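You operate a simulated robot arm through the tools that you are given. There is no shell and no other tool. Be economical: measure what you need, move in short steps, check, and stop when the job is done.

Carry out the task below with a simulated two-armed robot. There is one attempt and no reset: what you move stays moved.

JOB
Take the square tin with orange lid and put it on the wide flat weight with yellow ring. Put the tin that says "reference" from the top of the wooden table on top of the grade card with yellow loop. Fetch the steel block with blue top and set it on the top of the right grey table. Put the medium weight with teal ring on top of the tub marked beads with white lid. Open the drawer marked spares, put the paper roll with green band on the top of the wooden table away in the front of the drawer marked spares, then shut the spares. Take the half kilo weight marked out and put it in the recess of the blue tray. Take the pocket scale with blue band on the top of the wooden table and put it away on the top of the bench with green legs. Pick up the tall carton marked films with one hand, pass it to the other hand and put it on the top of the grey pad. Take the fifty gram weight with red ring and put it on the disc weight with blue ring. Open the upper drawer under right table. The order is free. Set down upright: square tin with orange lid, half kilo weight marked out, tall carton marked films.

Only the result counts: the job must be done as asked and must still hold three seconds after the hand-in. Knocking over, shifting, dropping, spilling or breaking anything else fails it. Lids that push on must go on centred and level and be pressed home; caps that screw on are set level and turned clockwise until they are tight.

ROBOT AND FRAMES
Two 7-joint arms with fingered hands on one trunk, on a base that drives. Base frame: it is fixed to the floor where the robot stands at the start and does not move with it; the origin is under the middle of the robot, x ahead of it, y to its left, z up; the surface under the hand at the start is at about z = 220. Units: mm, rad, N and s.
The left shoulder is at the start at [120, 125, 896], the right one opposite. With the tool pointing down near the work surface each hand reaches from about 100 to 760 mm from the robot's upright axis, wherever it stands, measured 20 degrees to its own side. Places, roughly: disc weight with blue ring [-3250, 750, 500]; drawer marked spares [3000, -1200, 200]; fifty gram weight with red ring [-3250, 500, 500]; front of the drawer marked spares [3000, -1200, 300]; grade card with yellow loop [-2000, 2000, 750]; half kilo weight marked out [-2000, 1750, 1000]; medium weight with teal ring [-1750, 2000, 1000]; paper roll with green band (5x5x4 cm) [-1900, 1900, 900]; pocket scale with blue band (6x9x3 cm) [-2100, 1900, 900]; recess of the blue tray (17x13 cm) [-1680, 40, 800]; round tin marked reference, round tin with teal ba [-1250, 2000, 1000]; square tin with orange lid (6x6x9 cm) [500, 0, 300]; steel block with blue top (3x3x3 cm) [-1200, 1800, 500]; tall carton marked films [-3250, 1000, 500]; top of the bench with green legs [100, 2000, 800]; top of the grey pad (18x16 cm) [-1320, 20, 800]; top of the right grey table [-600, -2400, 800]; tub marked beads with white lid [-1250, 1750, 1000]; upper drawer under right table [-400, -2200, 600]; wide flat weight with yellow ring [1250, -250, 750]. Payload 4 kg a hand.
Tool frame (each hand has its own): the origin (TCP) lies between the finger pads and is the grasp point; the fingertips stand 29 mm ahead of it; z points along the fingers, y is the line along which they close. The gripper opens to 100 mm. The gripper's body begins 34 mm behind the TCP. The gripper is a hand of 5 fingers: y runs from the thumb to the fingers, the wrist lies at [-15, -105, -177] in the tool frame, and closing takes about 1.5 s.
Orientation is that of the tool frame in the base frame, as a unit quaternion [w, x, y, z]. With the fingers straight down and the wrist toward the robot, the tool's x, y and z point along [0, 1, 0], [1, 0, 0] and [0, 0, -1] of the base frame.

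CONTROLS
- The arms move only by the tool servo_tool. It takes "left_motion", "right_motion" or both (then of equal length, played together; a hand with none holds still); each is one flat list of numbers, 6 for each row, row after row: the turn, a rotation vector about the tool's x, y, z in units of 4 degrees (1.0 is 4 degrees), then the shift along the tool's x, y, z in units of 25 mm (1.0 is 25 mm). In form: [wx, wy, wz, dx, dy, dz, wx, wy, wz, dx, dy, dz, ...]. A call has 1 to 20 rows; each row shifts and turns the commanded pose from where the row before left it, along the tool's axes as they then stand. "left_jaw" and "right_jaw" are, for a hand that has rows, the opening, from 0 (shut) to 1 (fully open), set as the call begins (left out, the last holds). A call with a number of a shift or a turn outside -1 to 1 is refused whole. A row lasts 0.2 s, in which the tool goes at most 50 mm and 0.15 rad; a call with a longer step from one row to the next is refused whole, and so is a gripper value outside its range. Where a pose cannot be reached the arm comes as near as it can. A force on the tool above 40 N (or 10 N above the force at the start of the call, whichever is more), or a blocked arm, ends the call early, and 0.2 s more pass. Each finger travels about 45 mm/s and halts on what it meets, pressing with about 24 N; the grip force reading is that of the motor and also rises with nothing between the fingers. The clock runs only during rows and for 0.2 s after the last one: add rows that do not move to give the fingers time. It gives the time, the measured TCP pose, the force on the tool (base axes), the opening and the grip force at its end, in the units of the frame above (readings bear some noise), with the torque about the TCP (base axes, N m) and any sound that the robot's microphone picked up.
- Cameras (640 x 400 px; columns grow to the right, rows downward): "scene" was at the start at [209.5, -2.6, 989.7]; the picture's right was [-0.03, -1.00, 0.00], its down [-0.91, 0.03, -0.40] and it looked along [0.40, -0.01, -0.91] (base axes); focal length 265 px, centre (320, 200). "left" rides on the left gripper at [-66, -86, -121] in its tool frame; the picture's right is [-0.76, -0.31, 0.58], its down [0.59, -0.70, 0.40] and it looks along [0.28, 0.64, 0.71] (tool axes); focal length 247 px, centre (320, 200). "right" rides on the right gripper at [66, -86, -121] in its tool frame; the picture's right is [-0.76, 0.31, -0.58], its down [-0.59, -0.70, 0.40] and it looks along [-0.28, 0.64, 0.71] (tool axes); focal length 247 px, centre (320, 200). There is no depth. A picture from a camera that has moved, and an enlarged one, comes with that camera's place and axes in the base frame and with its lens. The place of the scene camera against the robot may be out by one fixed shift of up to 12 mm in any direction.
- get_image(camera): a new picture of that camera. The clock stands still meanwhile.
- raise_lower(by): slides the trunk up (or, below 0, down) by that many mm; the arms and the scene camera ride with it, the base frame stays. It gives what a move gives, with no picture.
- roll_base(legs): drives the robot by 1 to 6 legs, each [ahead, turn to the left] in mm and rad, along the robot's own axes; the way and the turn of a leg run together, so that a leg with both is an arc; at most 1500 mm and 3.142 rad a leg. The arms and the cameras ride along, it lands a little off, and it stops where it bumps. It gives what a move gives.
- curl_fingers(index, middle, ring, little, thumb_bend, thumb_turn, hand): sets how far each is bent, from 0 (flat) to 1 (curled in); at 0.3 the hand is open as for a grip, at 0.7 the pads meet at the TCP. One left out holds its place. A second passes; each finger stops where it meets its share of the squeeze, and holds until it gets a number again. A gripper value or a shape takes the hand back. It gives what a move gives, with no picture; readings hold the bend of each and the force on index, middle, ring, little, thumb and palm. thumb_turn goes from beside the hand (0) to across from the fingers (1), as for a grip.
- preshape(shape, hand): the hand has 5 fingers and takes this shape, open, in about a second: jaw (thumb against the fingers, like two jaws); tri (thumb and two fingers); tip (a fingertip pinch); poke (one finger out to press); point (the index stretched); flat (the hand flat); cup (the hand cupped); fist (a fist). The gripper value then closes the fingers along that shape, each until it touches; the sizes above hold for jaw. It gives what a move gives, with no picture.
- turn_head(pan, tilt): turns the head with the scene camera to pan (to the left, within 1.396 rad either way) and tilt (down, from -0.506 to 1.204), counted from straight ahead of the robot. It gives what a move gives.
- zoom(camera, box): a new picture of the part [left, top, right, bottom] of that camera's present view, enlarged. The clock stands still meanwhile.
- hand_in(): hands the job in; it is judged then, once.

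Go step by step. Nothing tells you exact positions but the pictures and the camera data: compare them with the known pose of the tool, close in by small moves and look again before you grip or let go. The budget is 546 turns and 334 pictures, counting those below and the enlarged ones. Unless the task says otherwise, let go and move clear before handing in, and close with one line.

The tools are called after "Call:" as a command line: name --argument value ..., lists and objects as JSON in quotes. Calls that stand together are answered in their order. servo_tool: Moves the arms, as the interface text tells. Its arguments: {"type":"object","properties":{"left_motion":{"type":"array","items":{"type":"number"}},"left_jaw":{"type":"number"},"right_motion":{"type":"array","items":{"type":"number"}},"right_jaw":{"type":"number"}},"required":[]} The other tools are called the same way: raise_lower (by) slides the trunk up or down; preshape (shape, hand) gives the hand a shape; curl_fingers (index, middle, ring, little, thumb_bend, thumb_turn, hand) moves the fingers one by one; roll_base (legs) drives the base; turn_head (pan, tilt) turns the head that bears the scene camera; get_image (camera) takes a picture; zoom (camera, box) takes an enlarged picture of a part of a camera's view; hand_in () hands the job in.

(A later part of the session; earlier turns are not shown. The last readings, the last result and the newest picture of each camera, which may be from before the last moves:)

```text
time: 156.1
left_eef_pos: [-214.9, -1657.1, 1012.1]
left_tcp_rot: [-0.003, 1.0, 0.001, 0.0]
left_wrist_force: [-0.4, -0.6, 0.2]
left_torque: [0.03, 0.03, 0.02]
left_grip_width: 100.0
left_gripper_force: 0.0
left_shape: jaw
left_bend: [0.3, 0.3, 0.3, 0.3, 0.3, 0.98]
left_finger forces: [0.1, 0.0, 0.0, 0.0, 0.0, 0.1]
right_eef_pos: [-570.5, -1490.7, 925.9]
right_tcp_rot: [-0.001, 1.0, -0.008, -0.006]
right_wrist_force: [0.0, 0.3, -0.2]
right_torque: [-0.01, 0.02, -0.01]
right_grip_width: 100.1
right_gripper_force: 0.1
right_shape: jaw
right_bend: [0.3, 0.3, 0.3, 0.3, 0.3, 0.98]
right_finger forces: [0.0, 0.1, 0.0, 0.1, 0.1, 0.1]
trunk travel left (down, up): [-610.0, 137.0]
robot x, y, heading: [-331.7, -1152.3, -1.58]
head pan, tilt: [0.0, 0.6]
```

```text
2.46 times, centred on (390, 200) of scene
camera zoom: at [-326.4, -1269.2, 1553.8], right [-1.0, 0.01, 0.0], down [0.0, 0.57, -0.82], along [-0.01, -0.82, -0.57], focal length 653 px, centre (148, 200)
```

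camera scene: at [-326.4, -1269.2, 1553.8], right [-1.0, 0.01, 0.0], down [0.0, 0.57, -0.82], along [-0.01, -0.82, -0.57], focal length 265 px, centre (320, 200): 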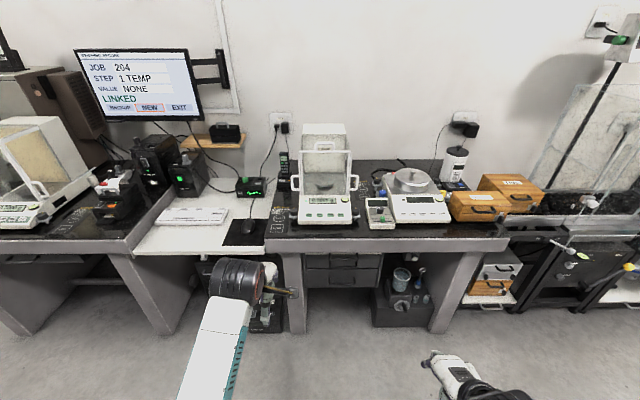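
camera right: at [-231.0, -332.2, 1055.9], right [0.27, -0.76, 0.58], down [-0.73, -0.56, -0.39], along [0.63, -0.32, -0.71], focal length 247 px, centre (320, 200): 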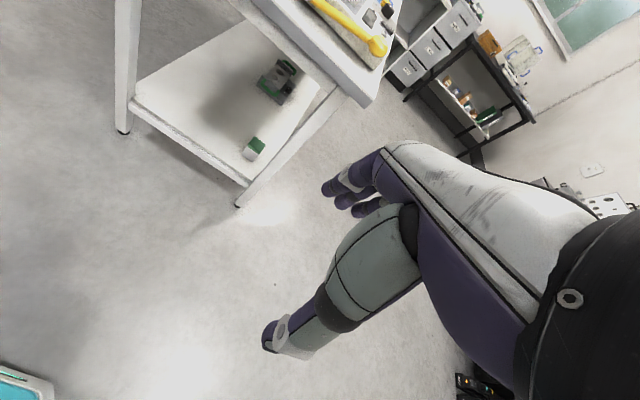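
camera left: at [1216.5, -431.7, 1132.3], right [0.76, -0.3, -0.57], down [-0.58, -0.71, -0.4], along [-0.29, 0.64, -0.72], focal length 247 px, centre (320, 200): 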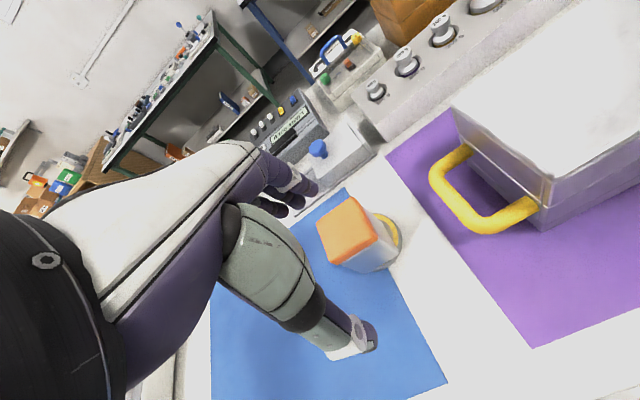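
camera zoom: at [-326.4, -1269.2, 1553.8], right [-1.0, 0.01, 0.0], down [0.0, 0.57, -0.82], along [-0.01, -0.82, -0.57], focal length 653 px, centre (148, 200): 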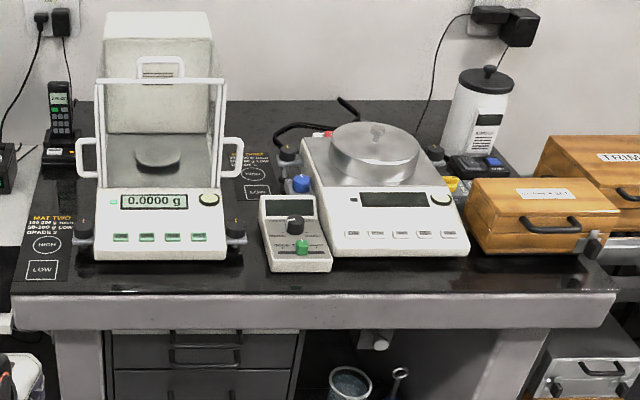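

The drawers sit just under the tabletop; I'll lower the trunk to see their fronts squarely.

Call:
raise_lower --by -400

Call:
turn_head --pan 0 --tilt 0.4

Call:
get_image --camera "scene"

Call:
zoom --camera "scene" --box '[270, 170, 430, 290]'

```text
time: 159.9
left_eef_pos: [-214.2, -1656.7, 612.2]
left_tcp_rot: [-0.001, 1.0, 0.0, -0.001]
left_wrist_force: [-0.8, -0.6, 0.2]
left_torque: [-0.02, 0.01, 0.03]
left_grip_width: 99.9
left_gripper_force: 0.0
left_shape: jaw
left_bend: [0.3, 0.3, 0.3, 0.3, 0.3, 0.98]
left_finger forces: [0.0, 0.0, 0.0, 0.1, 0.1, 0.0]
right_eef_pos: [-568.5, -1490.8, 526.8]
right_tcp_rot: [0.001, 1.0, -0.008, -0.006]
right_wrist_force: [1.0, 1.0, -0.4]
right_torque: [0.01, -0.01, -0.01]
right_grip_width: 100.0
right_gripper_force: 0.0
right_shape: jaw
right_bend: [0.3, 0.3, 0.3, 0.3, 0.3, 0.98]
right_finger forces: [0.0, 0.0, 0.0, 0.1, 0.1, 0.0]
trunk travel left (down, up): [-210.0, 537.0]
robot x, y, heading: [-328.9, -1156.0, -1.581]
head pan, tilt: [0.0, 0.6]
```

```text
time: 160.7
left_eef_pos: [-216.0, -1656.7, 612.1]
left_tcp_rot: [-0.002, 1.0, 0.001, 0.0]
left_wrist_force: [-1.3, 0.1, 0.2]
left_torque: [-0.02, 0.01, -0.01]
left_grip_width: 99.8
left_gripper_force: 0.1
left_shape: jaw
left_bend: [0.3, 0.3, 0.3, 0.3, 0.3, 0.98]
left_finger forces: [0.1, 0.1, 0.0, 0.0, 0.0, 0.0]
right_eef_pos: [-570.0, -1490.2, 526.7]
right_tcp_rot: [-0.001, 1.0, -0.009, -0.006]
right_wrist_force: [-0.2, -0.7, 1.0]
right_torque: [-0.02, 0.01, 0.01]
right_grip_width: 99.8
right_gripper_force: 0.0
right_shape: jaw
right_bend: [0.3, 0.3, 0.3, 0.3, 0.3, 0.98]
right_finger forces: [0.1, 0.0, 0.0, 0.1, 0.1, 0.1]
trunk travel left (down, up): [-210.0, 537.0]
robot x, y, heading: [-326.7, -1150.7, -1.578]
head pan, tilt: [0.0, 0.4]
```

```text
272 pictures are left
camera scene: at [-327.1, -1345.0, 1165.5], right [-1.0, 0.01, 0.0], down [0.0, 0.39, -0.92], along [-0.01, -0.92, -0.39], focal length 265 px, centre (320, 200)
```

scene: 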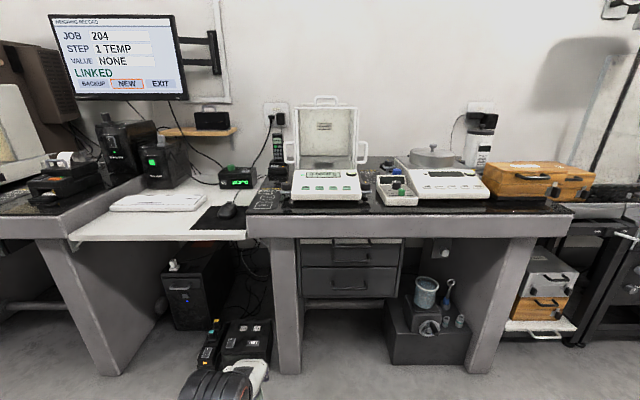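

```text
3.33 times, centred on (350, 230) of scene
camera zoom: at [-327.1, -1345.0, 1165.5], right [-1.0, 0.01, 0.0], down [0.0, 0.39, -0.92], along [-0.01, -0.92, -0.39], focal length 885 px, centre (220, 100)
```

zoom: 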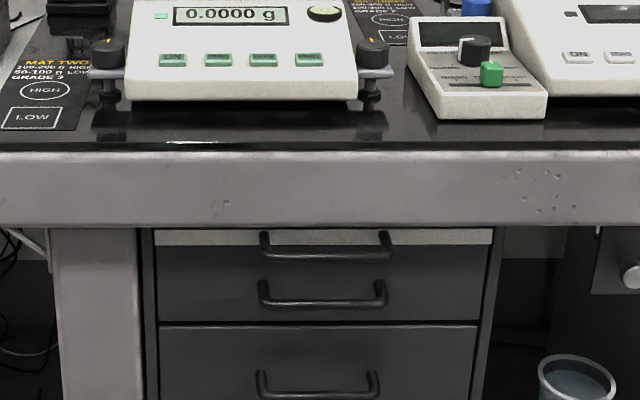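

The white strip on top is a thin pull-out with its own handle; the upper drawer's handle is below it at about (−431, −2030, 669). I'll turn the right hand to point forward (thumb below) and drive nearer.

Call:
servo_tool --right_motion '[-1, 0, 0, 0, 0, 0, -1, 0, 0, 0, 0, 0, -1, 0, 0, 0, 0, 0, -1, 0, 0, 0, 0, 0, -1, 0, 0, 0, 0, 0, -1, 0, 0, 0, 0, 0, -1, 0, 0, 0, 0, 0, -1, 0, 0, 0, 0, 0, -1, 0, 0, 0, 0, 0, -1, 0, 0, 0, 0, 0, -1, 0, 0, 0, 0, 0, -1, 0, 0, 0, 0, 0, -1, 0, 0, 0, 0, 0, -1, 0, 0, 0, 0, 0, -1, 0, 0, 0, 0, 0, -1, 0, 0, 0, 0, 0, -1, 0, 0, 0, 0, 0, -1, 0, 0, 0, 0, 0, -1, 0, 0, 0, 0, 0, -1, 0, 0, 0, 0, 0]'

Call:
roll_base --legs '[[0, 0.3], [235, 0], [0, -0.3]]'

```text
time: 164.9
left_eef_pos: [-215.2, -1657.2, 611.8]
left_tcp_rot: [-0.002, 1.0, 0.001, -0.001]
left_wrist_force: [-0.1, 0.4, -0.8]
left_torque: [0.02, 0.01, 0.03]
left_grip_width: 99.6
left_gripper_force: 0.0
left_shape: jaw
left_bend: [0.3, 0.3, 0.3, 0.3, 0.3, 0.98]
left_finger forces: [0.0, 0.0, 0.0, 0.0, 0.0, 0.0]
right_eef_pos: [-568.6, -1490.6, 526.7]
right_tcp_rot: [0.644, 0.765, -0.003, -0.01]
right_wrist_force: [0.0, -0.4, -0.1]
right_torque: [0.02, -0.01, 0.0]
right_grip_width: 99.9
right_gripper_force: 0.0
right_shape: jaw
right_bend: [0.3, 0.3, 0.3, 0.3, 0.3, 0.98]
right_finger forces: [0.0, 0.0, 0.0, 0.1, 0.0, 0.0]
trunk travel left (down, up): [-210.0, 537.0]
robot x, y, heading: [-325.4, -1154.4, -1.585]
head pan, tilt: [0.0, 0.4]
```

```text
time: 168.6
left_eef_pos: [-148.2, -1882.0, 612.2]
left_tcp_rot: [-0.002, 1.0, 0.0, -0.001]
left_wrist_force: [0.5, 0.1, 0.0]
left_torque: [-0.01, -0.02, -0.02]
left_grip_width: 100.2
left_gripper_force: 0.0
left_shape: jaw
left_bend: [0.3, 0.3, 0.3, 0.3, 0.3, 0.98]
left_finger forces: [0.0, 0.1, 0.1, 0.0, 0.0, 0.0]
right_eef_pos: [-503.5, -1714.4, 526.7]
right_tcp_rot: [0.643, 0.766, -0.003, -0.01]
right_wrist_force: [0.0, 0.0, 0.7]
right_torque: [0.02, 0.03, 0.01]
right_grip_width: 99.8
right_gripper_force: 0.1
right_shape: jaw
right_bend: [0.3, 0.3, 0.3, 0.3, 0.3, 0.98]
right_finger forces: [0.0, 0.0, 0.1, 0.0, 0.0, 0.1]
trunk travel left (down, up): [-210.0, 537.0]
robot x, y, heading: [-261.4, -1378.1, -1.582]
head pan, tilt: [0.0, 0.4]
```

Call:
servo_tool --right_motion '[-0.9, 0, 0, 0, 0, 0, -0.9, 0, 0, 0, 0, 0, -0.7, 0, 0, 0, 0, 0, 0, 0, 0, 0.36, 0.71, 0.9, 0, 0, 0, 0.36, 0.71, 0.9, 0, 0, 0, 0.36, 0.71, 0.9, 0, 0, 0, 0.36, 0.71, 0.9, 0, 0, 0, 0.36, 0.71, 0.9, 0, 0, 0, 0.36, 0.71, 0.9, 0, 0, 0, 0.36, 0.71, 0.6, 0, 0, 0, 0.36, 0.71, 0.6, 0, 0, 0, 0, 0, 0]' --right_jaw 0.55

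Call:
get_image --camera "right"

Call:
get_image --camera "scene"

```text
time: 171.2
left_eef_pos: [-148.1, -1880.9, 612.0]
left_tcp_rot: [-0.002, 1.0, 0.001, -0.001]
left_wrist_force: [-1.1, -0.4, 0.5]
left_torque: [0.02, -0.01, -0.01]
left_grip_width: 100.0
left_gripper_force: 0.0
left_shape: jaw
left_bend: [0.3, 0.3, 0.3, 0.3, 0.3, 0.98]
left_finger forces: [0.1, 0.1, 0.0, 0.1, 0.0, 0.0]
right_eef_pos: [-431.2, -1882.2, 669.3]
right_tcp_rot: [0.707, 0.707, -0.001, -0.01]
right_wrist_force: [0.0, -0.7, 0.1]
right_torque: [0.0, 0.0, 0.01]
right_grip_width: 55.2
right_gripper_force: 0.0
right_shape: jaw
right_bend: [0.4, 0.4, 0.74, 0.46, 0.3, 1.0]
right_finger forces: [0.1, 0.0, 0.0, 0.1, 0.0, 0.0]
trunk travel left (down, up): [-210.0, 537.0]
robot x, y, heading: [-267.9, -1376.8, -1.581]
head pan, tilt: [0.0, 0.4]
```

```text
270 pictures are left
camera right: at [-363.3, -1762.5, 581.3], right [-0.74, 0.59, 0.32], down [-0.6, -0.39, -0.7], along [-0.29, -0.71, 0.65], focal length 247 px, centre (320, 200)
```

right: 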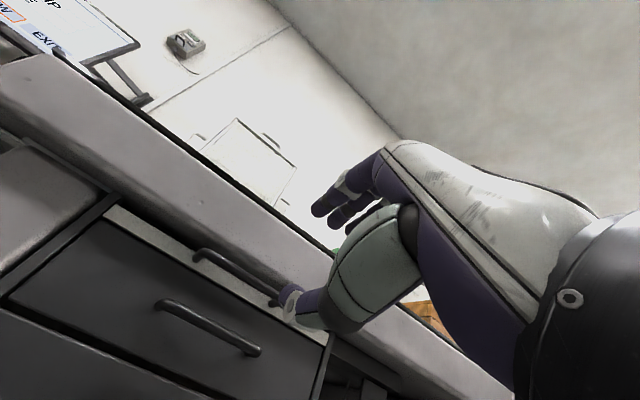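

```text
269 pictures are left
camera scene: at [-259.6, -1569.6, 1165.5], right [-1.0, 0.01, 0.0], down [0.0, 0.39, -0.92], along [-0.01, -0.92, -0.39], focal length 265 px, centre (320, 200)
```

scene: 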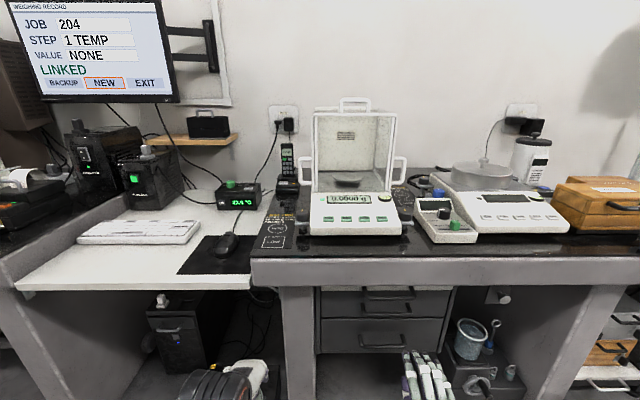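

Triangulating again gives the drawer handle at about (−443, −2108, 621). I'll pull the left hand back, drive 100 mm closer and align the right hand.

Call:
servo_tool --left_motion '[0, 0, 0, 0.3, -0.9, 0, 0, 0, 0, 0.3, -0.9, 0, 0, 0, 0, 0.3, -0.9, 0, 0, 0, 0, 0.3, -0.9, 0, 0, 0, 0, 0.3, -0.9, 0, 0, 0, 0, 0, 0, 0]' --right_motion '[0, 0, 0, -0.1, -0.4, 0, 0, 0, 0, -0.1, -0.4, 0, 0, 0, 0, -0.1, -0.4, 0, 0, 0, 0, -0.1, -0.4, 0, 0, 0, 0, -0.1, -0.34, 0, 0, 0, 0, 0, 0, 0]'

Call:
roll_base --legs '[[110, 0]]'

Call:
get_image --camera "right"

Call:
zoom --camera "scene" --box '[300, 240, 500, 400]'

```text
time: 172.6
left_eef_pos: [-109.8, -1767.5, 612.4]
left_tcp_rot: [-0.002, 1.0, 0.001, 0.0]
left_wrist_force: [-0.4, 0.2, 0.2]
left_torque: [0.03, -0.01, -0.01]
left_grip_width: 100.0
left_gripper_force: 0.1
left_shape: jaw
left_bend: [0.3, 0.3, 0.3, 0.3, 0.3, 0.98]
left_finger forces: [0.0, 0.0, 0.0, 0.1, 0.0, 0.0]
right_eef_pos: [-443.8, -1881.1, 620.7]
right_tcp_rot: [0.707, 0.707, -0.002, -0.01]
right_wrist_force: [0.0, -0.1, 0.4]
right_torque: [0.01, -0.04, -0.04]
right_grip_width: 55.3
right_gripper_force: 0.0
right_shape: jaw
right_bend: [0.4, 0.4, 0.74, 0.46, 0.3, 1.0]
right_finger forces: [0.1, 0.0, 0.0, 0.0, 0.0, 0.0]
trunk travel left (down, up): [-210.0, 537.0]
robot x, y, heading: [-259.9, -1383.0, -1.58]
head pan, tilt: [0.0, 0.4]
```

```text
time: 173.8
left_eef_pos: [-111.1, -1878.4, 612.9]
left_tcp_rot: [-0.001, 1.0, 0.002, -0.001]
left_wrist_force: [-0.8, -0.4, 0.7]
left_torque: [0.0, -0.01, 0.04]
left_grip_width: 99.8
left_gripper_force: 0.1
left_shape: jaw
left_bend: [0.3, 0.3, 0.3, 0.3, 0.3, 0.98]
left_finger forces: [0.0, 0.0, 0.0, 0.0, 0.1, 0.1]
right_eef_pos: [-445.5, -1991.3, 618.9]
right_tcp_rot: [0.707, 0.707, -0.002, -0.01]
right_wrist_force: [0.1, 0.6, 0.0]
right_torque: [0.0, -0.03, 0.02]
right_grip_width: 55.1
right_gripper_force: 0.0
right_shape: jaw
right_bend: [0.4, 0.4, 0.74, 0.46, 0.3, 1.0]
right_finger forces: [0.0, 0.0, 0.0, 0.0, 0.0, 0.0]
trunk travel left (down, up): [-210.0, 537.0]
robot x, y, heading: [-264.7, -1484.1, -1.577]
head pan, tilt: [0.0, 0.4]
```

```text
268 pictures are left
camera right: at [-377.7, -1871.5, 532.3], right [-0.74, 0.59, 0.32], down [-0.6, -0.39, -0.7], along [-0.29, -0.71, 0.64], focal length 247 px, centre (320, 200)
```

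right: 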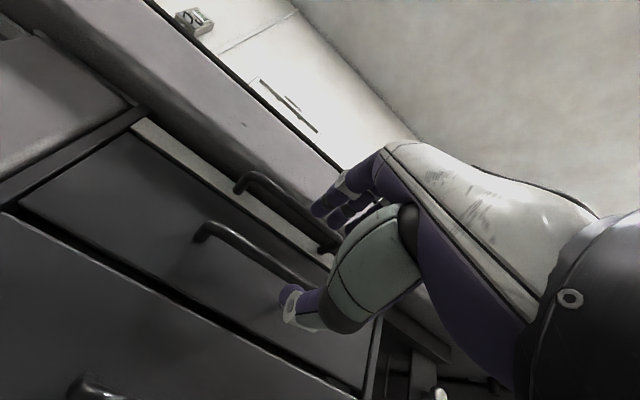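

```text
2.50 times, centred on (400, 320) of scene
camera zoom: at [-260.4, -1679.7, 1165.5], right [-1.0, 0.01, 0.0], down [0.0, 0.39, -0.92], along [-0.01, -0.92, -0.39], focal length 664 px, centre (120, -100)
```

zoom: 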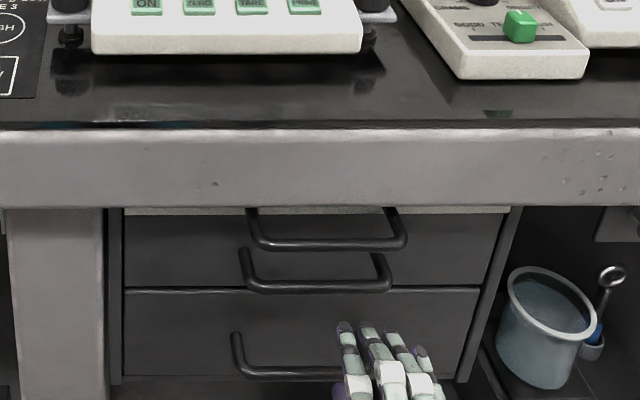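

Call:
servo_tool --right_motion '[0, 0, 0, 0.1, 0, 0.8, 0, 0, 0, 0.1, 0, 0.8, 0, 0, 0, 0, 0, 0.6, 0, 0, 0, 0, 0, 0]'

Call:
zoom --camera "right" --box '[160, 120, 420, 340]'

Call:
zoom --camera "scene" --box '[330, 270, 470, 380]'

```text
time: 174.8
left_eef_pos: [-110.1, -1878.2, 612.0]
left_tcp_rot: [-0.002, 1.0, 0.001, -0.001]
left_wrist_force: [0.0, -0.5, -0.3]
left_torque: [0.0, -0.01, 0.02]
left_grip_width: 99.7
left_gripper_force: 0.1
left_shape: jaw
left_bend: [0.3, 0.3, 0.3, 0.3, 0.3, 0.98]
left_finger forces: [0.1, 0.0, 0.0, 0.0, 0.0, 0.0]
right_eef_pos: [-440.6, -2045.6, 620.5]
right_tcp_rot: [0.707, 0.707, -0.001, -0.009]
right_wrist_force: [0.4, 0.3, -0.7]
right_torque: [0.01, -0.02, 0.0]
right_grip_width: 55.1
right_gripper_force: 0.0
right_shape: jaw
right_bend: [0.4, 0.4, 0.74, 0.46, 0.3, 1.0]
right_finger forces: [0.0, 0.1, 0.0, 0.1, 0.0, 0.0]
trunk travel left (down, up): [-210.0, 537.0]
robot x, y, heading: [-263.9, -1484.1, -1.58]
head pan, tilt: [0.0, 0.4]
```

```text
1.82 times, centred on (290, 230) of right
camera zoom: at [-373.7, -1926.5, 532.5], right [-0.74, 0.59, 0.32], down [-0.6, -0.39, -0.7], along [-0.29, -0.71, 0.64], focal length 449 px, centre (374, 146)
```

zoom: 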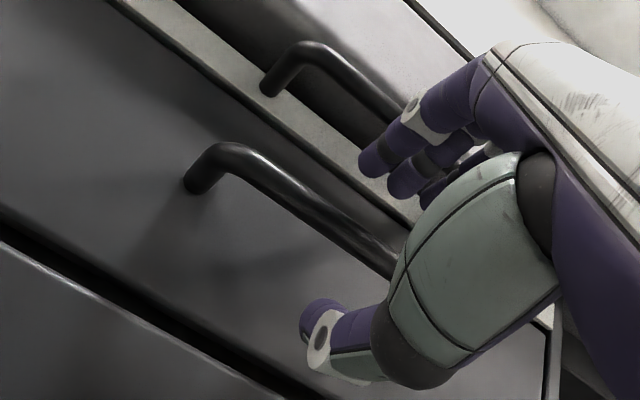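

```text
3.64 times, centred on (400, 325) of scene
camera zoom: at [-260.4, -1679.7, 1165.5], right [-1.0, 0.01, 0.0], down [0.0, 0.39, -0.92], along [-0.01, -0.92, -0.39], focal length 965 px, centre (29, -254)
```

zoom: 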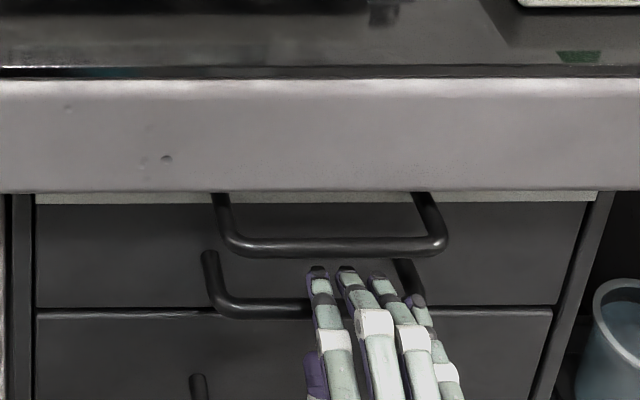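

The hand is ~25 mm right of the handle's centre; I'll shift and advance.

Call:
servo_tool --right_motion '[0, 0, 0, 0.6, 0, 0, 0, 0, 0, 0.4, 0, 0, 0, 0, 0, 0, 0, 0.6, 0, 0, 0, 0, 0, 0.6, 0, 0, 0, 0, 0, 0]'

Call:
zoom --camera "right" --box '[160, 120, 420, 340]'

Call:
zoom --camera "scene" --box '[330, 270, 470, 380]'

```text
time: 176.0
left_eef_pos: [-110.9, -1878.6, 612.6]
left_tcp_rot: [-0.002, 1.0, 0.002, -0.001]
left_wrist_force: [-0.9, -0.6, -0.4]
left_torque: [-0.03, -0.02, 0.01]
left_grip_width: 100.3
left_gripper_force: 0.1
left_shape: jaw
left_bend: [0.3, 0.3, 0.3, 0.3, 0.3, 0.98]
left_finger forces: [0.1, 0.0, 0.1, 0.0, 0.1, 0.0]
right_eef_pos: [-416.3, -2075.8, 619.2]
right_tcp_rot: [0.707, 0.707, -0.002, -0.01]
right_wrist_force: [-0.5, -1.0, -0.6]
right_torque: [-0.01, 0.03, -0.05]
right_grip_width: 55.3
right_gripper_force: 0.1
right_shape: jaw
right_bend: [0.4, 0.4, 0.74, 0.46, 0.3, 1.0]
right_finger forces: [0.0, 0.0, 0.0, 0.0, 0.0, 0.1]
trunk travel left (down, up): [-210.0, 537.0]
robot x, y, heading: [-264.5, -1484.5, -1.579]
head pan, tilt: [0.0, 0.4]
```

```text
1.82 times, centred on (290, 230) of right
camera zoom: at [-349.2, -1957.4, 532.0], right [-0.74, 0.59, 0.32], down [-0.6, -0.39, -0.7], along [-0.29, -0.71, 0.64], focal length 449 px, centre (374, 146)
```

zoom: 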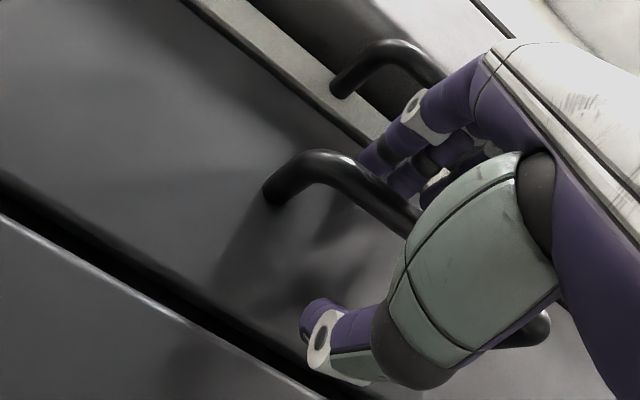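

```text
3.64 times, centred on (400, 325) of scene
camera zoom: at [-260.4, -1679.8, 1165.5], right [-1.0, 0.01, 0.0], down [0.0, 0.39, -0.92], along [-0.01, -0.92, -0.39], focal length 965 px, centre (29, -254)
```

zoom: 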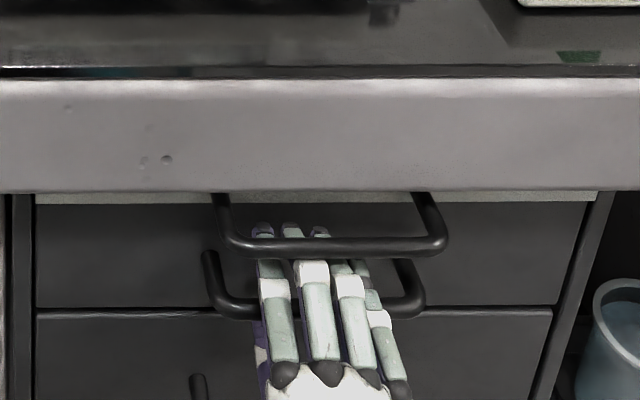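

The bar is between fingers and thumb. Closing.

Call:
servo_tool --right_motion '[0, 0, 0, 0, 0, 0, 0, 0, 0, 0, 0, 0, 0, 0, 0, 0, 0, 0, 0, 0, 0, 0, 0, 0, 0, 0, 0, 0, 0, 0, 0, 0, 0, 0, 0, 0, 0, 0, 0, 0, 0, 0]' --right_jaw 0

Call:
zoom --camera "right" --box '[160, 120, 420, 340]'

```text
time: 177.6
left_eef_pos: [-111.8, -1878.3, 613.1]
left_tcp_rot: [-0.002, 1.0, 0.002, -0.001]
left_wrist_force: [0.4, 0.5, 0.6]
left_torque: [0.01, 0.0, 0.0]
left_grip_width: 99.8
left_gripper_force: 0.1
left_shape: jaw
left_bend: [0.3, 0.3, 0.3, 0.3, 0.3, 0.98]
left_finger forces: [0.0, 0.0, 0.0, 0.0, 0.0, 0.0]
right_eef_pos: [-416.4, -2076.2, 619.2]
right_tcp_rot: [0.707, 0.707, -0.002, -0.01]
right_wrist_force: [-0.9, -2.9, 3.0]
right_torque: [-0.07, 0.19, -0.02]
right_grip_width: 0.2
right_gripper_force: 23.7
right_shape: jaw
right_bend: [0.67, 0.7, 0.7, 0.65, 0.7, 1.0]
right_finger forces: [3.5, 4.6, 3.1, 2.1, 10.1, 0.1]
trunk travel left (down, up): [-210.0, 537.0]
robot x, y, heading: [-261.7, -1486.7, -1.579]
head pan, tilt: [0.0, 0.4]
```

```text
1.82 times, centred on (290, 230) of right
camera zoom: at [-349.2, -1957.3, 532.2], right [-0.74, 0.59, 0.32], down [-0.6, -0.39, -0.7], along [-0.29, -0.71, 0.65], focal length 449 px, centre (374, 146)
```

zoom: 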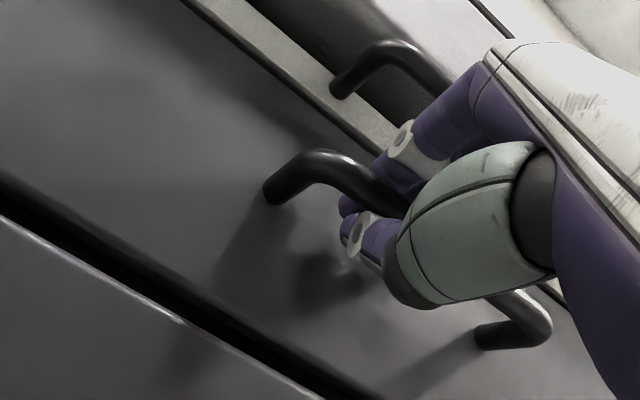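

The fingers appear hooked round the bar. Pulling back a little by driving.

Call:
roll_base --legs '[[-60, 0]]'

Call:
get_image --camera "scene"

```text
time: 178.6
left_eef_pos: [-108.9, -1817.3, 612.3]
left_tcp_rot: [-0.003, 1.0, 0.002, -0.001]
left_wrist_force: [-0.2, 0.0, -0.4]
left_torque: [-0.03, -0.01, 0.01]
left_grip_width: 100.0
left_gripper_force: 0.0
left_shape: jaw
left_bend: [0.3, 0.3, 0.3, 0.3, 0.3, 0.98]
left_finger forces: [0.1, 0.0, 0.0, 0.0, 0.0, 0.0]
right_eef_pos: [-416.8, -2016.6, 619.6]
right_tcp_rot: [0.707, 0.707, -0.002, -0.01]
right_wrist_force: [-4.2, -0.1, 2.5]
right_torque: [-0.03, 0.21, 0.0]
right_grip_width: 0.0
right_gripper_force: 24.1
right_shape: jaw
right_bend: [0.67, 0.7, 0.7, 0.65, 0.7, 1.0]
right_finger forces: [3.6, 3.9, 2.7, 2.1, 9.6, 0.0]
trunk travel left (down, up): [-210.0, 537.0]
robot x, y, heading: [-260.2, -1425.7, -1.58]
head pan, tilt: [0.0, 0.4]
```

```text
261 pictures are left
camera scene: at [-260.0, -1619.0, 1165.6], right [-1.0, 0.01, 0.0], down [0.0, 0.39, -0.92], along [-0.01, -0.92, -0.39], focal length 265 px, centre (320, 200)
```

scene: 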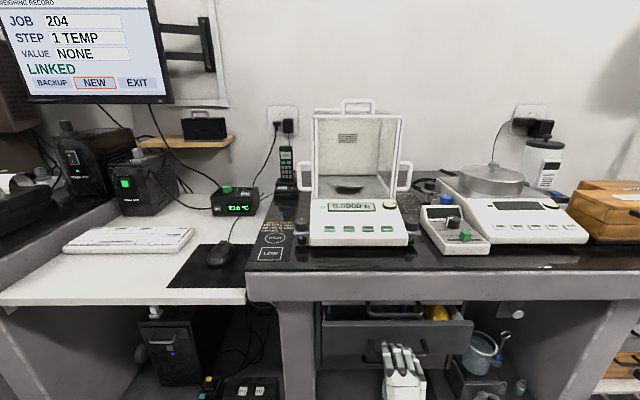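

The drawer follows, with things inside. Pulling further.

Call:
roll_base --legs '[[-180, 0]]'

Call:
get_image --camera "scene"

```text
time: 180.1
left_eef_pos: [-109.0, -1637.1, 612.2]
left_tcp_rot: [-0.003, 1.0, 0.002, -0.001]
left_wrist_force: [-1.0, 0.0, 0.0]
left_torque: [0.0, 0.0, 0.03]
left_grip_width: 99.8
left_gripper_force: 0.1
left_shape: jaw
left_bend: [0.3, 0.3, 0.3, 0.3, 0.3, 0.98]
left_finger forces: [0.0, 0.0, 0.1, 0.0, 0.1, 0.0]
right_eef_pos: [-415.2, -1836.5, 619.6]
right_tcp_rot: [0.707, 0.707, -0.002, -0.011]
right_wrist_force: [-6.0, -0.4, 2.0]
right_torque: [-0.06, 0.18, 0.0]
right_grip_width: 0.0
right_gripper_force: 23.7
right_shape: jaw
right_bend: [0.67, 0.7, 0.7, 0.65, 0.7, 1.0]
right_finger forces: [3.5, 3.6, 2.6, 2.1, 9.8, 0.1]
trunk travel left (down, up): [-210.0, 537.0]
robot x, y, heading: [-261.9, -1245.6, -1.583]
head pan, tilt: [0.0, 0.4]
```

```text
260 pictures are left
camera scene: at [-258.8, -1438.6, 1165.5], right [-1.0, 0.01, 0.0], down [0.0, 0.39, -0.92], along [-0.01, -0.92, -0.39], focal length 265 px, centre (320, 200)
```

scene: 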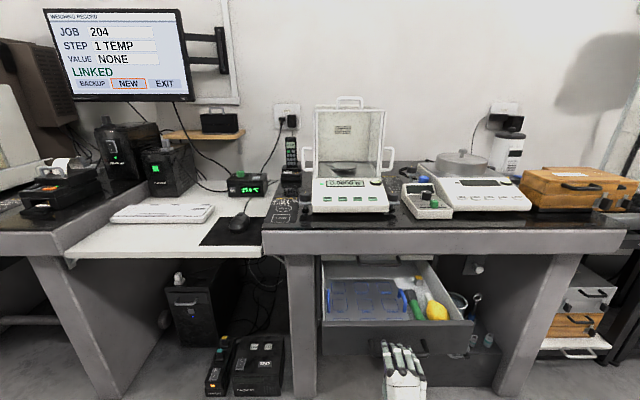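

Call:
roll_base --legs '[[-60, 0]]'

```text
time: 181.1
left_eef_pos: [-109.0, -1577.2, 612.5]
left_tcp_rot: [-0.002, 1.0, 0.002, -0.001]
left_wrist_force: [0.3, -0.7, 0.1]
left_torque: [0.01, 0.0, -0.02]
left_grip_width: 99.6
left_gripper_force: 0.0
left_shape: jaw
left_bend: [0.3, 0.3, 0.3, 0.3, 0.3, 0.98]
left_finger forces: [0.1, 0.0, 0.0, 0.0, 0.0, 0.1]
right_eef_pos: [-415.9, -1776.1, 619.8]
right_tcp_rot: [0.707, 0.707, -0.002, -0.011]
right_wrist_force: [-5.4, -0.8, 0.5]
right_torque: [0.02, 0.16, 0.0]
right_grip_width: 0.0
right_gripper_force: 24.0
right_shape: jaw
right_bend: [0.67, 0.7, 0.7, 0.65, 0.7, 1.0]
right_finger forces: [3.2, 3.3, 2.5, 1.9, 9.9, 0.0]
trunk travel left (down, up): [-210.0, 537.0]
robot x, y, heading: [-258.2, -1184.5, -1.575]
head pan, tilt: [0.0, 0.4]
```

Call:
get_image --camera "scene"

Call:
get_image --camera "right"

```text
259 pictures are left
camera scene: at [-258.2, -1378.9, 1165.5], right [-1.0, 0.01, 0.0], down [0.0, 0.39, -0.92], along [-0.01, -0.92, -0.39], focal length 265 px, centre (320, 200)
```

scene: 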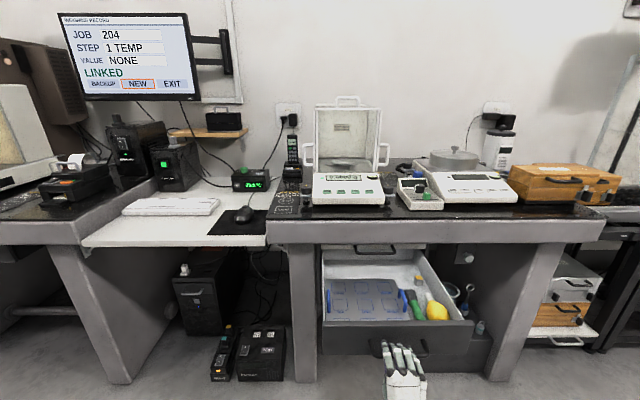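

```text
258 pictures are left
camera right: at [-347.8, -1656.7, 532.0], right [-0.74, 0.59, 0.32], down [-0.6, -0.39, -0.7], along [-0.29, -0.71, 0.65], focal length 247 px, centre (320, 200)
```

right: 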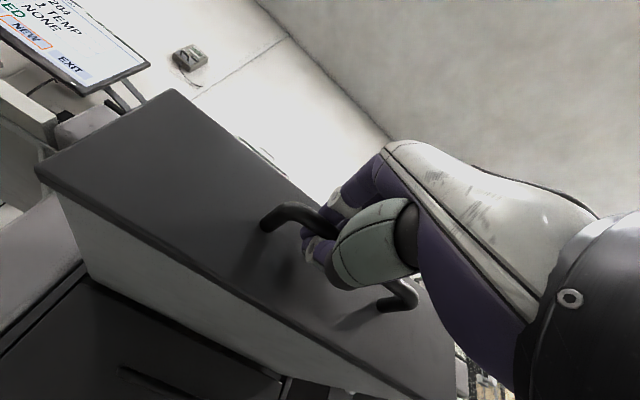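

Call:
roll_base --legs '[[-50, 0]]'

Call:
get_image --camera "right"

```text
time: 181.9
left_eef_pos: [-108.6, -1561.1, 612.7]
left_tcp_rot: [-0.002, 1.0, 0.002, -0.001]
left_wrist_force: [0.1, -0.7, 0.1]
left_torque: [0.0, 0.01, 0.0]
left_grip_width: 99.7
left_gripper_force: 0.1
left_shape: jaw
left_bend: [0.3, 0.3, 0.3, 0.3, 0.3, 0.98]
left_finger forces: [0.1, 0.0, 0.0, 0.1, 0.0, 0.1]
right_eef_pos: [-414.4, -1763.2, 622.9]
right_tcp_rot: [0.707, 0.707, -0.001, -0.012]
right_wrist_force: [-0.1, -7.7, -2.4]
right_torque: [-0.08, 0.13, -0.02]
right_grip_width: 0.2
right_gripper_force: 24.1
right_shape: jaw
right_bend: [0.71, 0.7, 0.7, 0.72, 0.7, 1.0]
right_finger forces: [5.4, 5.6, 1.8, 0.6, 29.0, 0.0]
trunk travel left (down, up): [-210.0, 537.0]
robot x, y, heading: [-259.0, -1170.4, -1.577]
head pan, tilt: [0.0, 0.4]
stopped in leg 1: the force on the tool passed its limit at 60 N (the readings are from after the stop); the commanded pose is now the measured one
```

```text
257 pictures are left
camera right: at [-348.3, -1644.5, 535.0], right [-0.74, 0.59, 0.32], down [-0.61, -0.39, -0.7], along [-0.29, -0.71, 0.65], focal length 247 px, centre (320, 200)
```

right: 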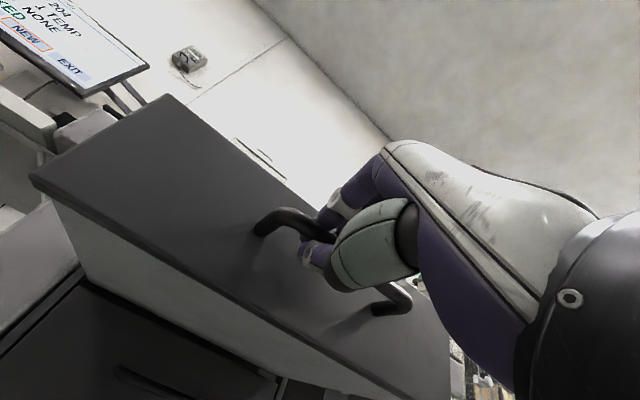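

The drawer reached its stop: fully open. Releasing and backing off.

Call:
servo_tool --right_motion '[0, 0, 0, 0, 0, 0.1, 0, 0, 0, 0, 0, 0, 0, 0, 0, 0, 0, 0, 0, 0, 0, 0, 0, 0, 0, 0, 0, 0, 0, 0, 0, 0, 0, 0, 0, 0, 0, 0, 0, 0, 0, -0.8, 0, 0, 0, 0, 0, -0.9, 0, 0, 0, 0, 0, -0.9, 0, 0, 0, 0, 0, -0.9]' --right_jaw 0.6

Call:
get_image --camera "right"

```text
time: 184.1
left_eef_pos: [-109.8, -1560.3, 613.4]
left_tcp_rot: [-0.001, 1.0, 0.002, -0.001]
left_wrist_force: [-0.7, 0.1, 0.6]
left_torque: [0.01, 0.03, -0.01]
left_grip_width: 99.5
left_gripper_force: 0.0
left_shape: jaw
left_bend: [0.3, 0.3, 0.3, 0.3, 0.3, 0.98]
left_finger forces: [0.0, 0.1, 0.0, 0.1, 0.0, 0.0]
right_eef_pos: [-413.2, -1676.9, 623.1]
right_tcp_rot: [0.707, 0.707, -0.002, -0.011]
right_wrist_force: [0.2, -0.2, -0.2]
right_torque: [0.01, 0.0, 0.0]
right_grip_width: 59.9
right_gripper_force: 0.1
right_shape: jaw
right_bend: [0.4, 0.39, 0.73, 0.45, 0.3, 1.0]
right_finger forces: [0.0, 0.1, 0.0, 0.0, 0.0, 0.0]
trunk travel left (down, up): [-210.0, 537.0]
robot x, y, heading: [-260.0, -1168.6, -1.58]
head pan, tilt: [0.0, 0.4]
```

```text
256 pictures are left
camera right: at [-346.0, -1558.3, 535.5], right [-0.74, 0.59, 0.32], down [-0.61, -0.39, -0.69], along [-0.29, -0.71, 0.65], focal length 247 px, centre (320, 200)
```

right: 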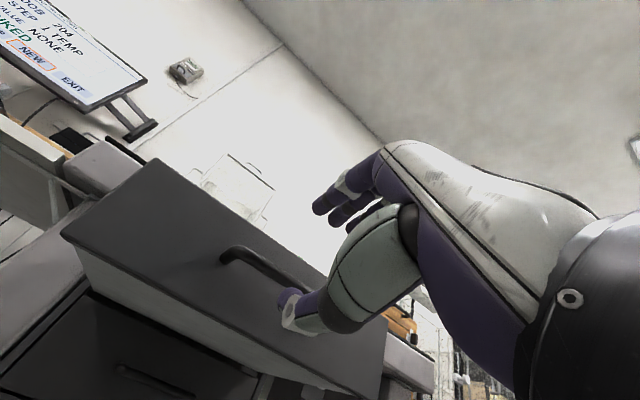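

The upper drawer is open and I'm clear. Now I'll look toward the wooden table's side (−x) to plan the route.

Call:
roll_base --legs '[[-60, 0], [0, -1.571]]'

Call:
turn_head --pan -0.4 --tilt 0.4

Call:
get_image --camera "scene"

```text
time: 188.9
left_eef_pos: [-650.5, -1264.6, 612.8]
left_tcp_rot: [-0.001, 0.71, -0.704, 0.0]
left_wrist_force: [0.0, -0.8, -0.5]
left_torque: [0.0, -0.02, 0.01]
left_grip_width: 100.0
left_gripper_force: 0.1
left_shape: jaw
left_bend: [0.3, 0.3, 0.3, 0.3, 0.3, 0.98]
left_finger forces: [0.0, 0.0, 0.0, 0.0, 0.1, 0.0]
right_eef_pos: [-770.5, -960.3, 622.6]
right_tcp_rot: [-0.493, -0.499, 0.501, 0.507]
right_wrist_force: [-0.8, -0.1, -0.4]
right_torque: [0.0, 0.02, -0.01]
right_grip_width: 59.9
right_gripper_force: 0.1
right_shape: jaw
right_bend: [0.4, 0.39, 0.73, 0.45, 0.3, 1.0]
right_finger forces: [0.1, 0.1, 0.1, 0.1, 0.1, 0.0]
trunk travel left (down, up): [-210.0, 537.0]
robot x, y, heading: [-261.3, -1106.7, 3.141]
head pan, tilt: [0.0, 0.4]
```

```text
time: 189.8
left_eef_pos: [-650.3, -1264.2, 612.9]
left_tcp_rot: [-0.001, 0.71, -0.704, 0.001]
left_wrist_force: [0.3, -0.4, 0.5]
left_torque: [0.01, 0.02, -0.02]
left_grip_width: 99.8
left_gripper_force: 0.1
left_shape: jaw
left_bend: [0.3, 0.3, 0.3, 0.3, 0.3, 0.98]
left_finger forces: [0.0, 0.0, 0.0, 0.0, 0.1, 0.1]
right_eef_pos: [-769.4, -960.3, 623.8]
right_tcp_rot: [-0.494, -0.499, 0.5, 0.507]
right_wrist_force: [0.5, 0.6, -0.1]
right_torque: [-0.02, -0.02, 0.03]
right_grip_width: 59.9
right_gripper_force: 0.1
right_shape: jaw
right_bend: [0.4, 0.39, 0.73, 0.45, 0.3, 1.0]
right_finger forces: [0.0, 0.1, 0.0, 0.0, 0.1, 0.0]
trunk travel left (down, up): [-210.0, 537.0]
robot x, y, heading: [-261.6, -1110.2, 3.142]
head pan, tilt: [-0.4, 0.4]
```

```text
255 pictures are left
camera scene: at [-440.4, -1073.5, 1165.6], right [0.39, 0.92, 0.0], down [0.36, -0.15, -0.92], along [-0.85, 0.36, -0.39], focal length 265 px, centre (320, 200)
```

scene: 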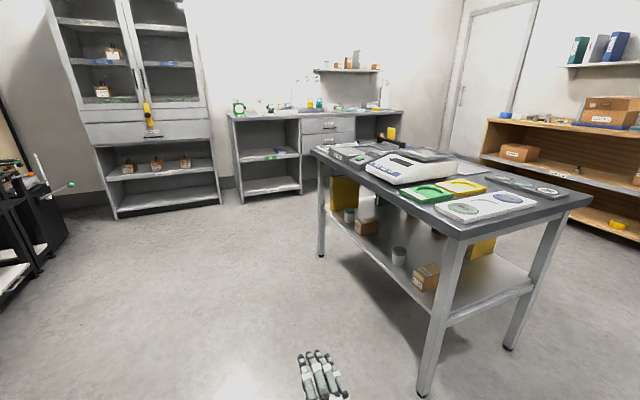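

The middle table occupies x ≈ −1870…−805; the wooden unit is beyond it. I'll turn the right hand back down, then drive up the gap toward y ≈ 850.

Call:
servo_tool --right_motion '[1, 0, 0, 0, 0, 0, 1, 0, 0, 0, 0, 0, 1, 0, 0, 0, 0, 0, 1, 0, 0, 0, 0, 0, 1, 0, 0, 0, 0, 0, 1, 0, 0, 0, 0, 0, 1, 0, 0, 0, 0, 0, 1, 0, 0, 0, 0, 0, 1, 0, 0, 0, 0, 0, 1, 0, 0, 0, 0, 0, 1, 0, 0, 0, 0, 0, 1, 0, 0, 0, 0, 0, 1, 0, 0, 0, 0, 0, 1, 0, 0, 0, 0, 0, 1, 0, 0, 0, 0, 0, 1, 0, 0, 0, 0, 0, 1, 0, 0, 0, 0, 0, 1, 0, 0, 0, 0, 0, 1, 0, 0, 0, 0, 0, 1, 0, 0, 0, 0, 0]' --right_jaw 1

Call:
servo_tool --right_motion '[0.85, 0, 0, 0, 0, 0, 0.85, 0, 0, 0, 0, 0, 0.8, 0, 0, 0, 0, 0, 0, 0, 0, -0.6, -0.3, 0, 0, 0, 0, -0.6, -0.3, 0, 0, 0, 0, -0.6, -0.3, 0]'

Call:
roll_base --legs '[[0, -1.571], [1000, 0], [950, 0]]'

Call:
turn_head --pan 0.7 --tilt 0.35

Call:
get_image --camera "scene"

```text
time: 194.0
left_eef_pos: [-650.4, -1265.1, 612.0]
left_tcp_rot: [-0.001, 0.71, -0.704, 0.0]
left_wrist_force: [-0.3, 0.4, 0.0]
left_torque: [0.04, 0.01, 0.03]
left_grip_width: 100.1
left_gripper_force: 0.1
left_shape: jaw
left_bend: [0.3, 0.3, 0.3, 0.3, 0.3, 0.98]
left_finger forces: [0.1, 0.0, 0.1, 0.0, 0.0, 0.0]
right_eef_pos: [-764.3, -951.4, 615.3]
right_tcp_rot: [-0.041, -0.702, 0.707, 0.07]
right_wrist_force: [-0.5, -0.5, 0.4]
right_torque: [-0.01, 0.0, -0.01]
right_grip_width: 99.8
right_gripper_force: 0.0
right_shape: jaw
right_bend: [0.3, 0.3, 0.3, 0.3, 0.3, 0.98]
right_finger forces: [0.1, 0.0, 0.0, 0.0, 0.0, 0.1]
trunk travel left (down, up): [-210.0, 537.0]
robot x, y, heading: [-257.3, -1110.0, 3.142]
head pan, tilt: [-0.4, 0.4]
```

```text
time: 195.4
left_eef_pos: [-651.8, -1264.4, 612.9]
left_tcp_rot: [-0.001, 0.71, -0.704, 0.0]
left_wrist_force: [0.6, 0.1, 0.0]
left_torque: [0.0, 0.01, -0.03]
left_grip_width: 100.0
left_gripper_force: 0.1
left_shape: jaw
left_bend: [0.3, 0.3, 0.3, 0.3, 0.3, 0.98]
left_finger forces: [0.1, 0.0, 0.0, 0.0, 0.0, 0.0]
right_eef_pos: [-747.1, -915.2, 624.1]
right_tcp_rot: [0.004, -0.703, 0.712, 0.005]
right_wrist_force: [0.3, 0.1, -0.5]
right_torque: [-0.01, 0.03, 0.0]
right_grip_width: 99.7
right_gripper_force: 0.0
right_shape: jaw
right_bend: [0.3, 0.3, 0.3, 0.3, 0.3, 0.98]
right_finger forces: [0.0, 0.0, 0.1, 0.0, 0.0, 0.0]
trunk travel left (down, up): [-210.0, 537.0]
robot x, y, heading: [-258.7, -1108.5, 3.141]
head pan, tilt: [-0.4, 0.4]
```

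```text
time: 209.1
left_eef_pos: [-426.7, 1223.4, 612.0]
left_tcp_rot: [0.0, -0.009, 1.0, -0.001]
left_wrist_force: [0.3, 0.2, 0.1]
left_torque: [0.01, 0.01, -0.01]
left_grip_width: 99.8
left_gripper_force: 0.1
left_shape: jaw
left_bend: [0.3, 0.3, 0.3, 0.3, 0.3, 0.98]
left_finger forces: [0.0, 0.0, 0.0, 0.0, 0.1, 0.0]
right_eef_pos: [-79.6, 1324.0, 624.2]
right_tcp_rot: [0.007, 0.002, 1.0, 0.0]
right_wrist_force: [-0.4, -0.1, -0.4]
right_torque: [0.0, 0.01, 0.02]
right_grip_width: 99.6
right_gripper_force: 0.1
right_shape: jaw
right_bend: [0.3, 0.3, 0.3, 0.3, 0.3, 0.98]
right_finger forces: [0.0, 0.0, 0.0, 0.1, 0.1, 0.0]
trunk travel left (down, up): [-210.0, 537.0]
robot x, y, heading: [-267.6, 836.2, 1.578]
head pan, tilt: [-0.4, 0.4]
```

```text
time: 210.4
left_eef_pos: [-426.7, 1223.4, 611.9]
left_tcp_rot: [0.001, -0.009, 1.0, -0.001]
left_wrist_force: [-0.6, -0.4, -0.1]
left_torque: [0.0, -0.02, 0.02]
left_grip_width: 100.0
left_gripper_force: 0.0
left_shape: jaw
left_bend: [0.3, 0.3, 0.3, 0.3, 0.3, 0.98]
left_finger forces: [0.0, 0.1, 0.1, 0.0, 0.0, 0.1]
right_eef_pos: [-79.3, 1322.6, 623.7]
right_tcp_rot: [0.005, 0.002, 1.0, 0.001]
right_wrist_force: [0.3, 0.6, 0.4]
right_torque: [0.02, -0.01, 0.0]
right_grip_width: 99.9
right_gripper_force: 0.1
right_shape: jaw
right_bend: [0.3, 0.3, 0.3, 0.3, 0.3, 0.98]
right_finger forces: [0.0, 0.0, 0.0, 0.0, 0.1, 0.0]
trunk travel left (down, up): [-210.0, 537.0]
robot x, y, heading: [-265.6, 834.8, 1.579]
head pan, tilt: [0.7, 0.351]
```

```text
254 pictures are left
camera scene: at [-325.0, 1004.8, 1170.1], right [0.76, 0.65, 0.0], down [0.22, -0.26, -0.94], along [-0.61, 0.71, -0.34], focal length 265 px, centre (320, 200)
```

scene: 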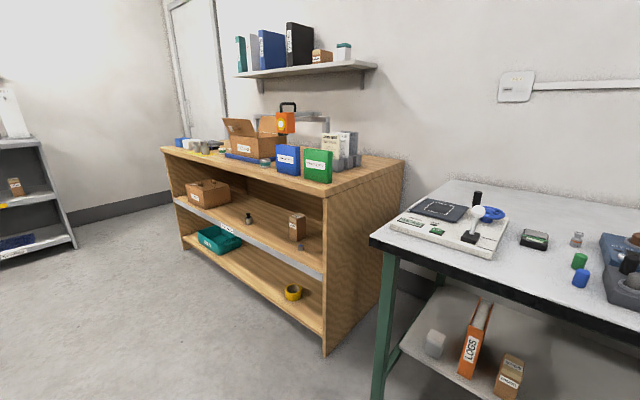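

The wooden unit spans x ≈ −2100…−800 with its front at y ≈ 1600. I'll drive along in front of it and look at its top.

Call:
roll_base --legs '[[0, 1.5637], [1000, 0], [200, 0], [0, -1.571]]'

Call:
raise_lower --by 300

Call:
turn_head --pan 0 --tilt 0.5

Call:
get_image --camera "scene"

```text
time: 224.6
left_eef_pos: [-1605.8, 1233.0, 613.6]
left_tcp_rot: [0.001, 0.007, 1.0, -0.001]
left_wrist_force: [1.1, -0.1, -0.2]
left_torque: [0.0, 0.0, -0.03]
left_grip_width: 99.8
left_gripper_force: 0.0
left_shape: jaw
left_bend: [0.3, 0.3, 0.3, 0.3, 0.3, 0.98]
left_finger forces: [0.1, 0.0, 0.0, 0.0, 0.0, 0.1]
right_eef_pos: [-1255.1, 1321.5, 623.4]
right_tcp_rot: [0.007, 0.019, 1.0, 0.0]
right_wrist_force: [-1.1, -0.2, 0.4]
right_torque: [0.01, 0.02, -0.02]
right_grip_width: 99.7
right_gripper_force: 0.2
right_shape: jaw
right_bend: [0.3, 0.3, 0.3, 0.3, 0.3, 0.98]
right_finger forces: [0.1, 0.0, 0.0, 0.0, 0.0, 0.1]
trunk travel left (down, up): [-210.0, 537.0]
robot x, y, heading: [-1456.8, 838.9, 1.546]
head pan, tilt: [0.7, 0.351]
```

```text
time: 227.6
left_eef_pos: [-1606.6, 1234.1, 912.3]
left_tcp_rot: [0.001, 0.007, 1.0, -0.002]
left_wrist_force: [-0.3, 0.0, -0.1]
left_torque: [0.04, -0.05, 0.0]
left_grip_width: 100.0
left_gripper_force: 0.0
left_shape: jaw
left_bend: [0.3, 0.3, 0.3, 0.3, 0.3, 0.98]
left_finger forces: [0.0, 0.0, 0.1, 0.1, 0.0, 0.1]
right_eef_pos: [-1255.9, 1321.8, 923.2]
right_tcp_rot: [0.007, 0.018, 1.0, -0.001]
right_wrist_force: [-0.1, 1.0, 0.3]
right_torque: [0.01, 0.02, -0.01]
right_grip_width: 99.8
right_gripper_force: 0.1
right_shape: jaw
right_bend: [0.3, 0.3, 0.3, 0.3, 0.3, 0.98]
right_finger forces: [0.1, 0.0, 0.1, 0.1, 0.0, 0.0]
trunk travel left (down, up): [-510.0, 237.0]
robot x, y, heading: [-1458.6, 839.0, 1.543]
head pan, tilt: [0.7, 0.351]
```

```text
time: 228.7
left_eef_pos: [-1606.4, 1232.8, 911.8]
left_tcp_rot: [0.001, 0.007, 1.0, -0.001]
left_wrist_force: [0.1, -0.2, 0.2]
left_torque: [0.02, -0.01, 0.0]
left_grip_width: 99.8
left_gripper_force: 0.1
left_shape: jaw
left_bend: [0.3, 0.3, 0.3, 0.3, 0.3, 0.98]
left_finger forces: [0.0, 0.1, 0.0, 0.0, 0.0, 0.0]
right_eef_pos: [-1256.4, 1321.6, 924.1]
right_tcp_rot: [0.006, 0.018, 1.0, 0.0]
right_wrist_force: [0.1, -0.1, 0.1]
right_torque: [-0.02, 0.01, -0.01]
right_grip_width: 99.7
right_gripper_force: 0.1
right_shape: jaw
right_bend: [0.3, 0.3, 0.3, 0.3, 0.3, 0.98]
right_finger forces: [0.0, 0.0, 0.0, 0.0, 0.0, 0.0]
trunk travel left (down, up): [-510.0, 237.0]
robot x, y, heading: [-1463.5, 840.3, 1.546]
head pan, tilt: [0.0, 0.499]
```

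```text
253 pictures are left
camera scene: at [-1453.1, 963.4, 1462.5], right [1.0, -0.03, 0.0], down [-0.01, -0.48, -0.88], along [0.02, 0.88, -0.48], focal length 265 px, centre (320, 200)
```

scene: 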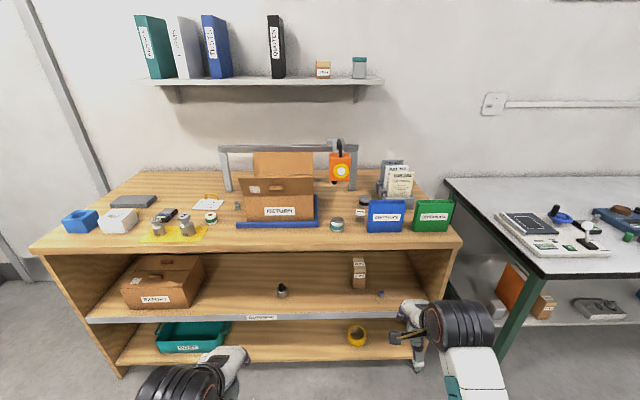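

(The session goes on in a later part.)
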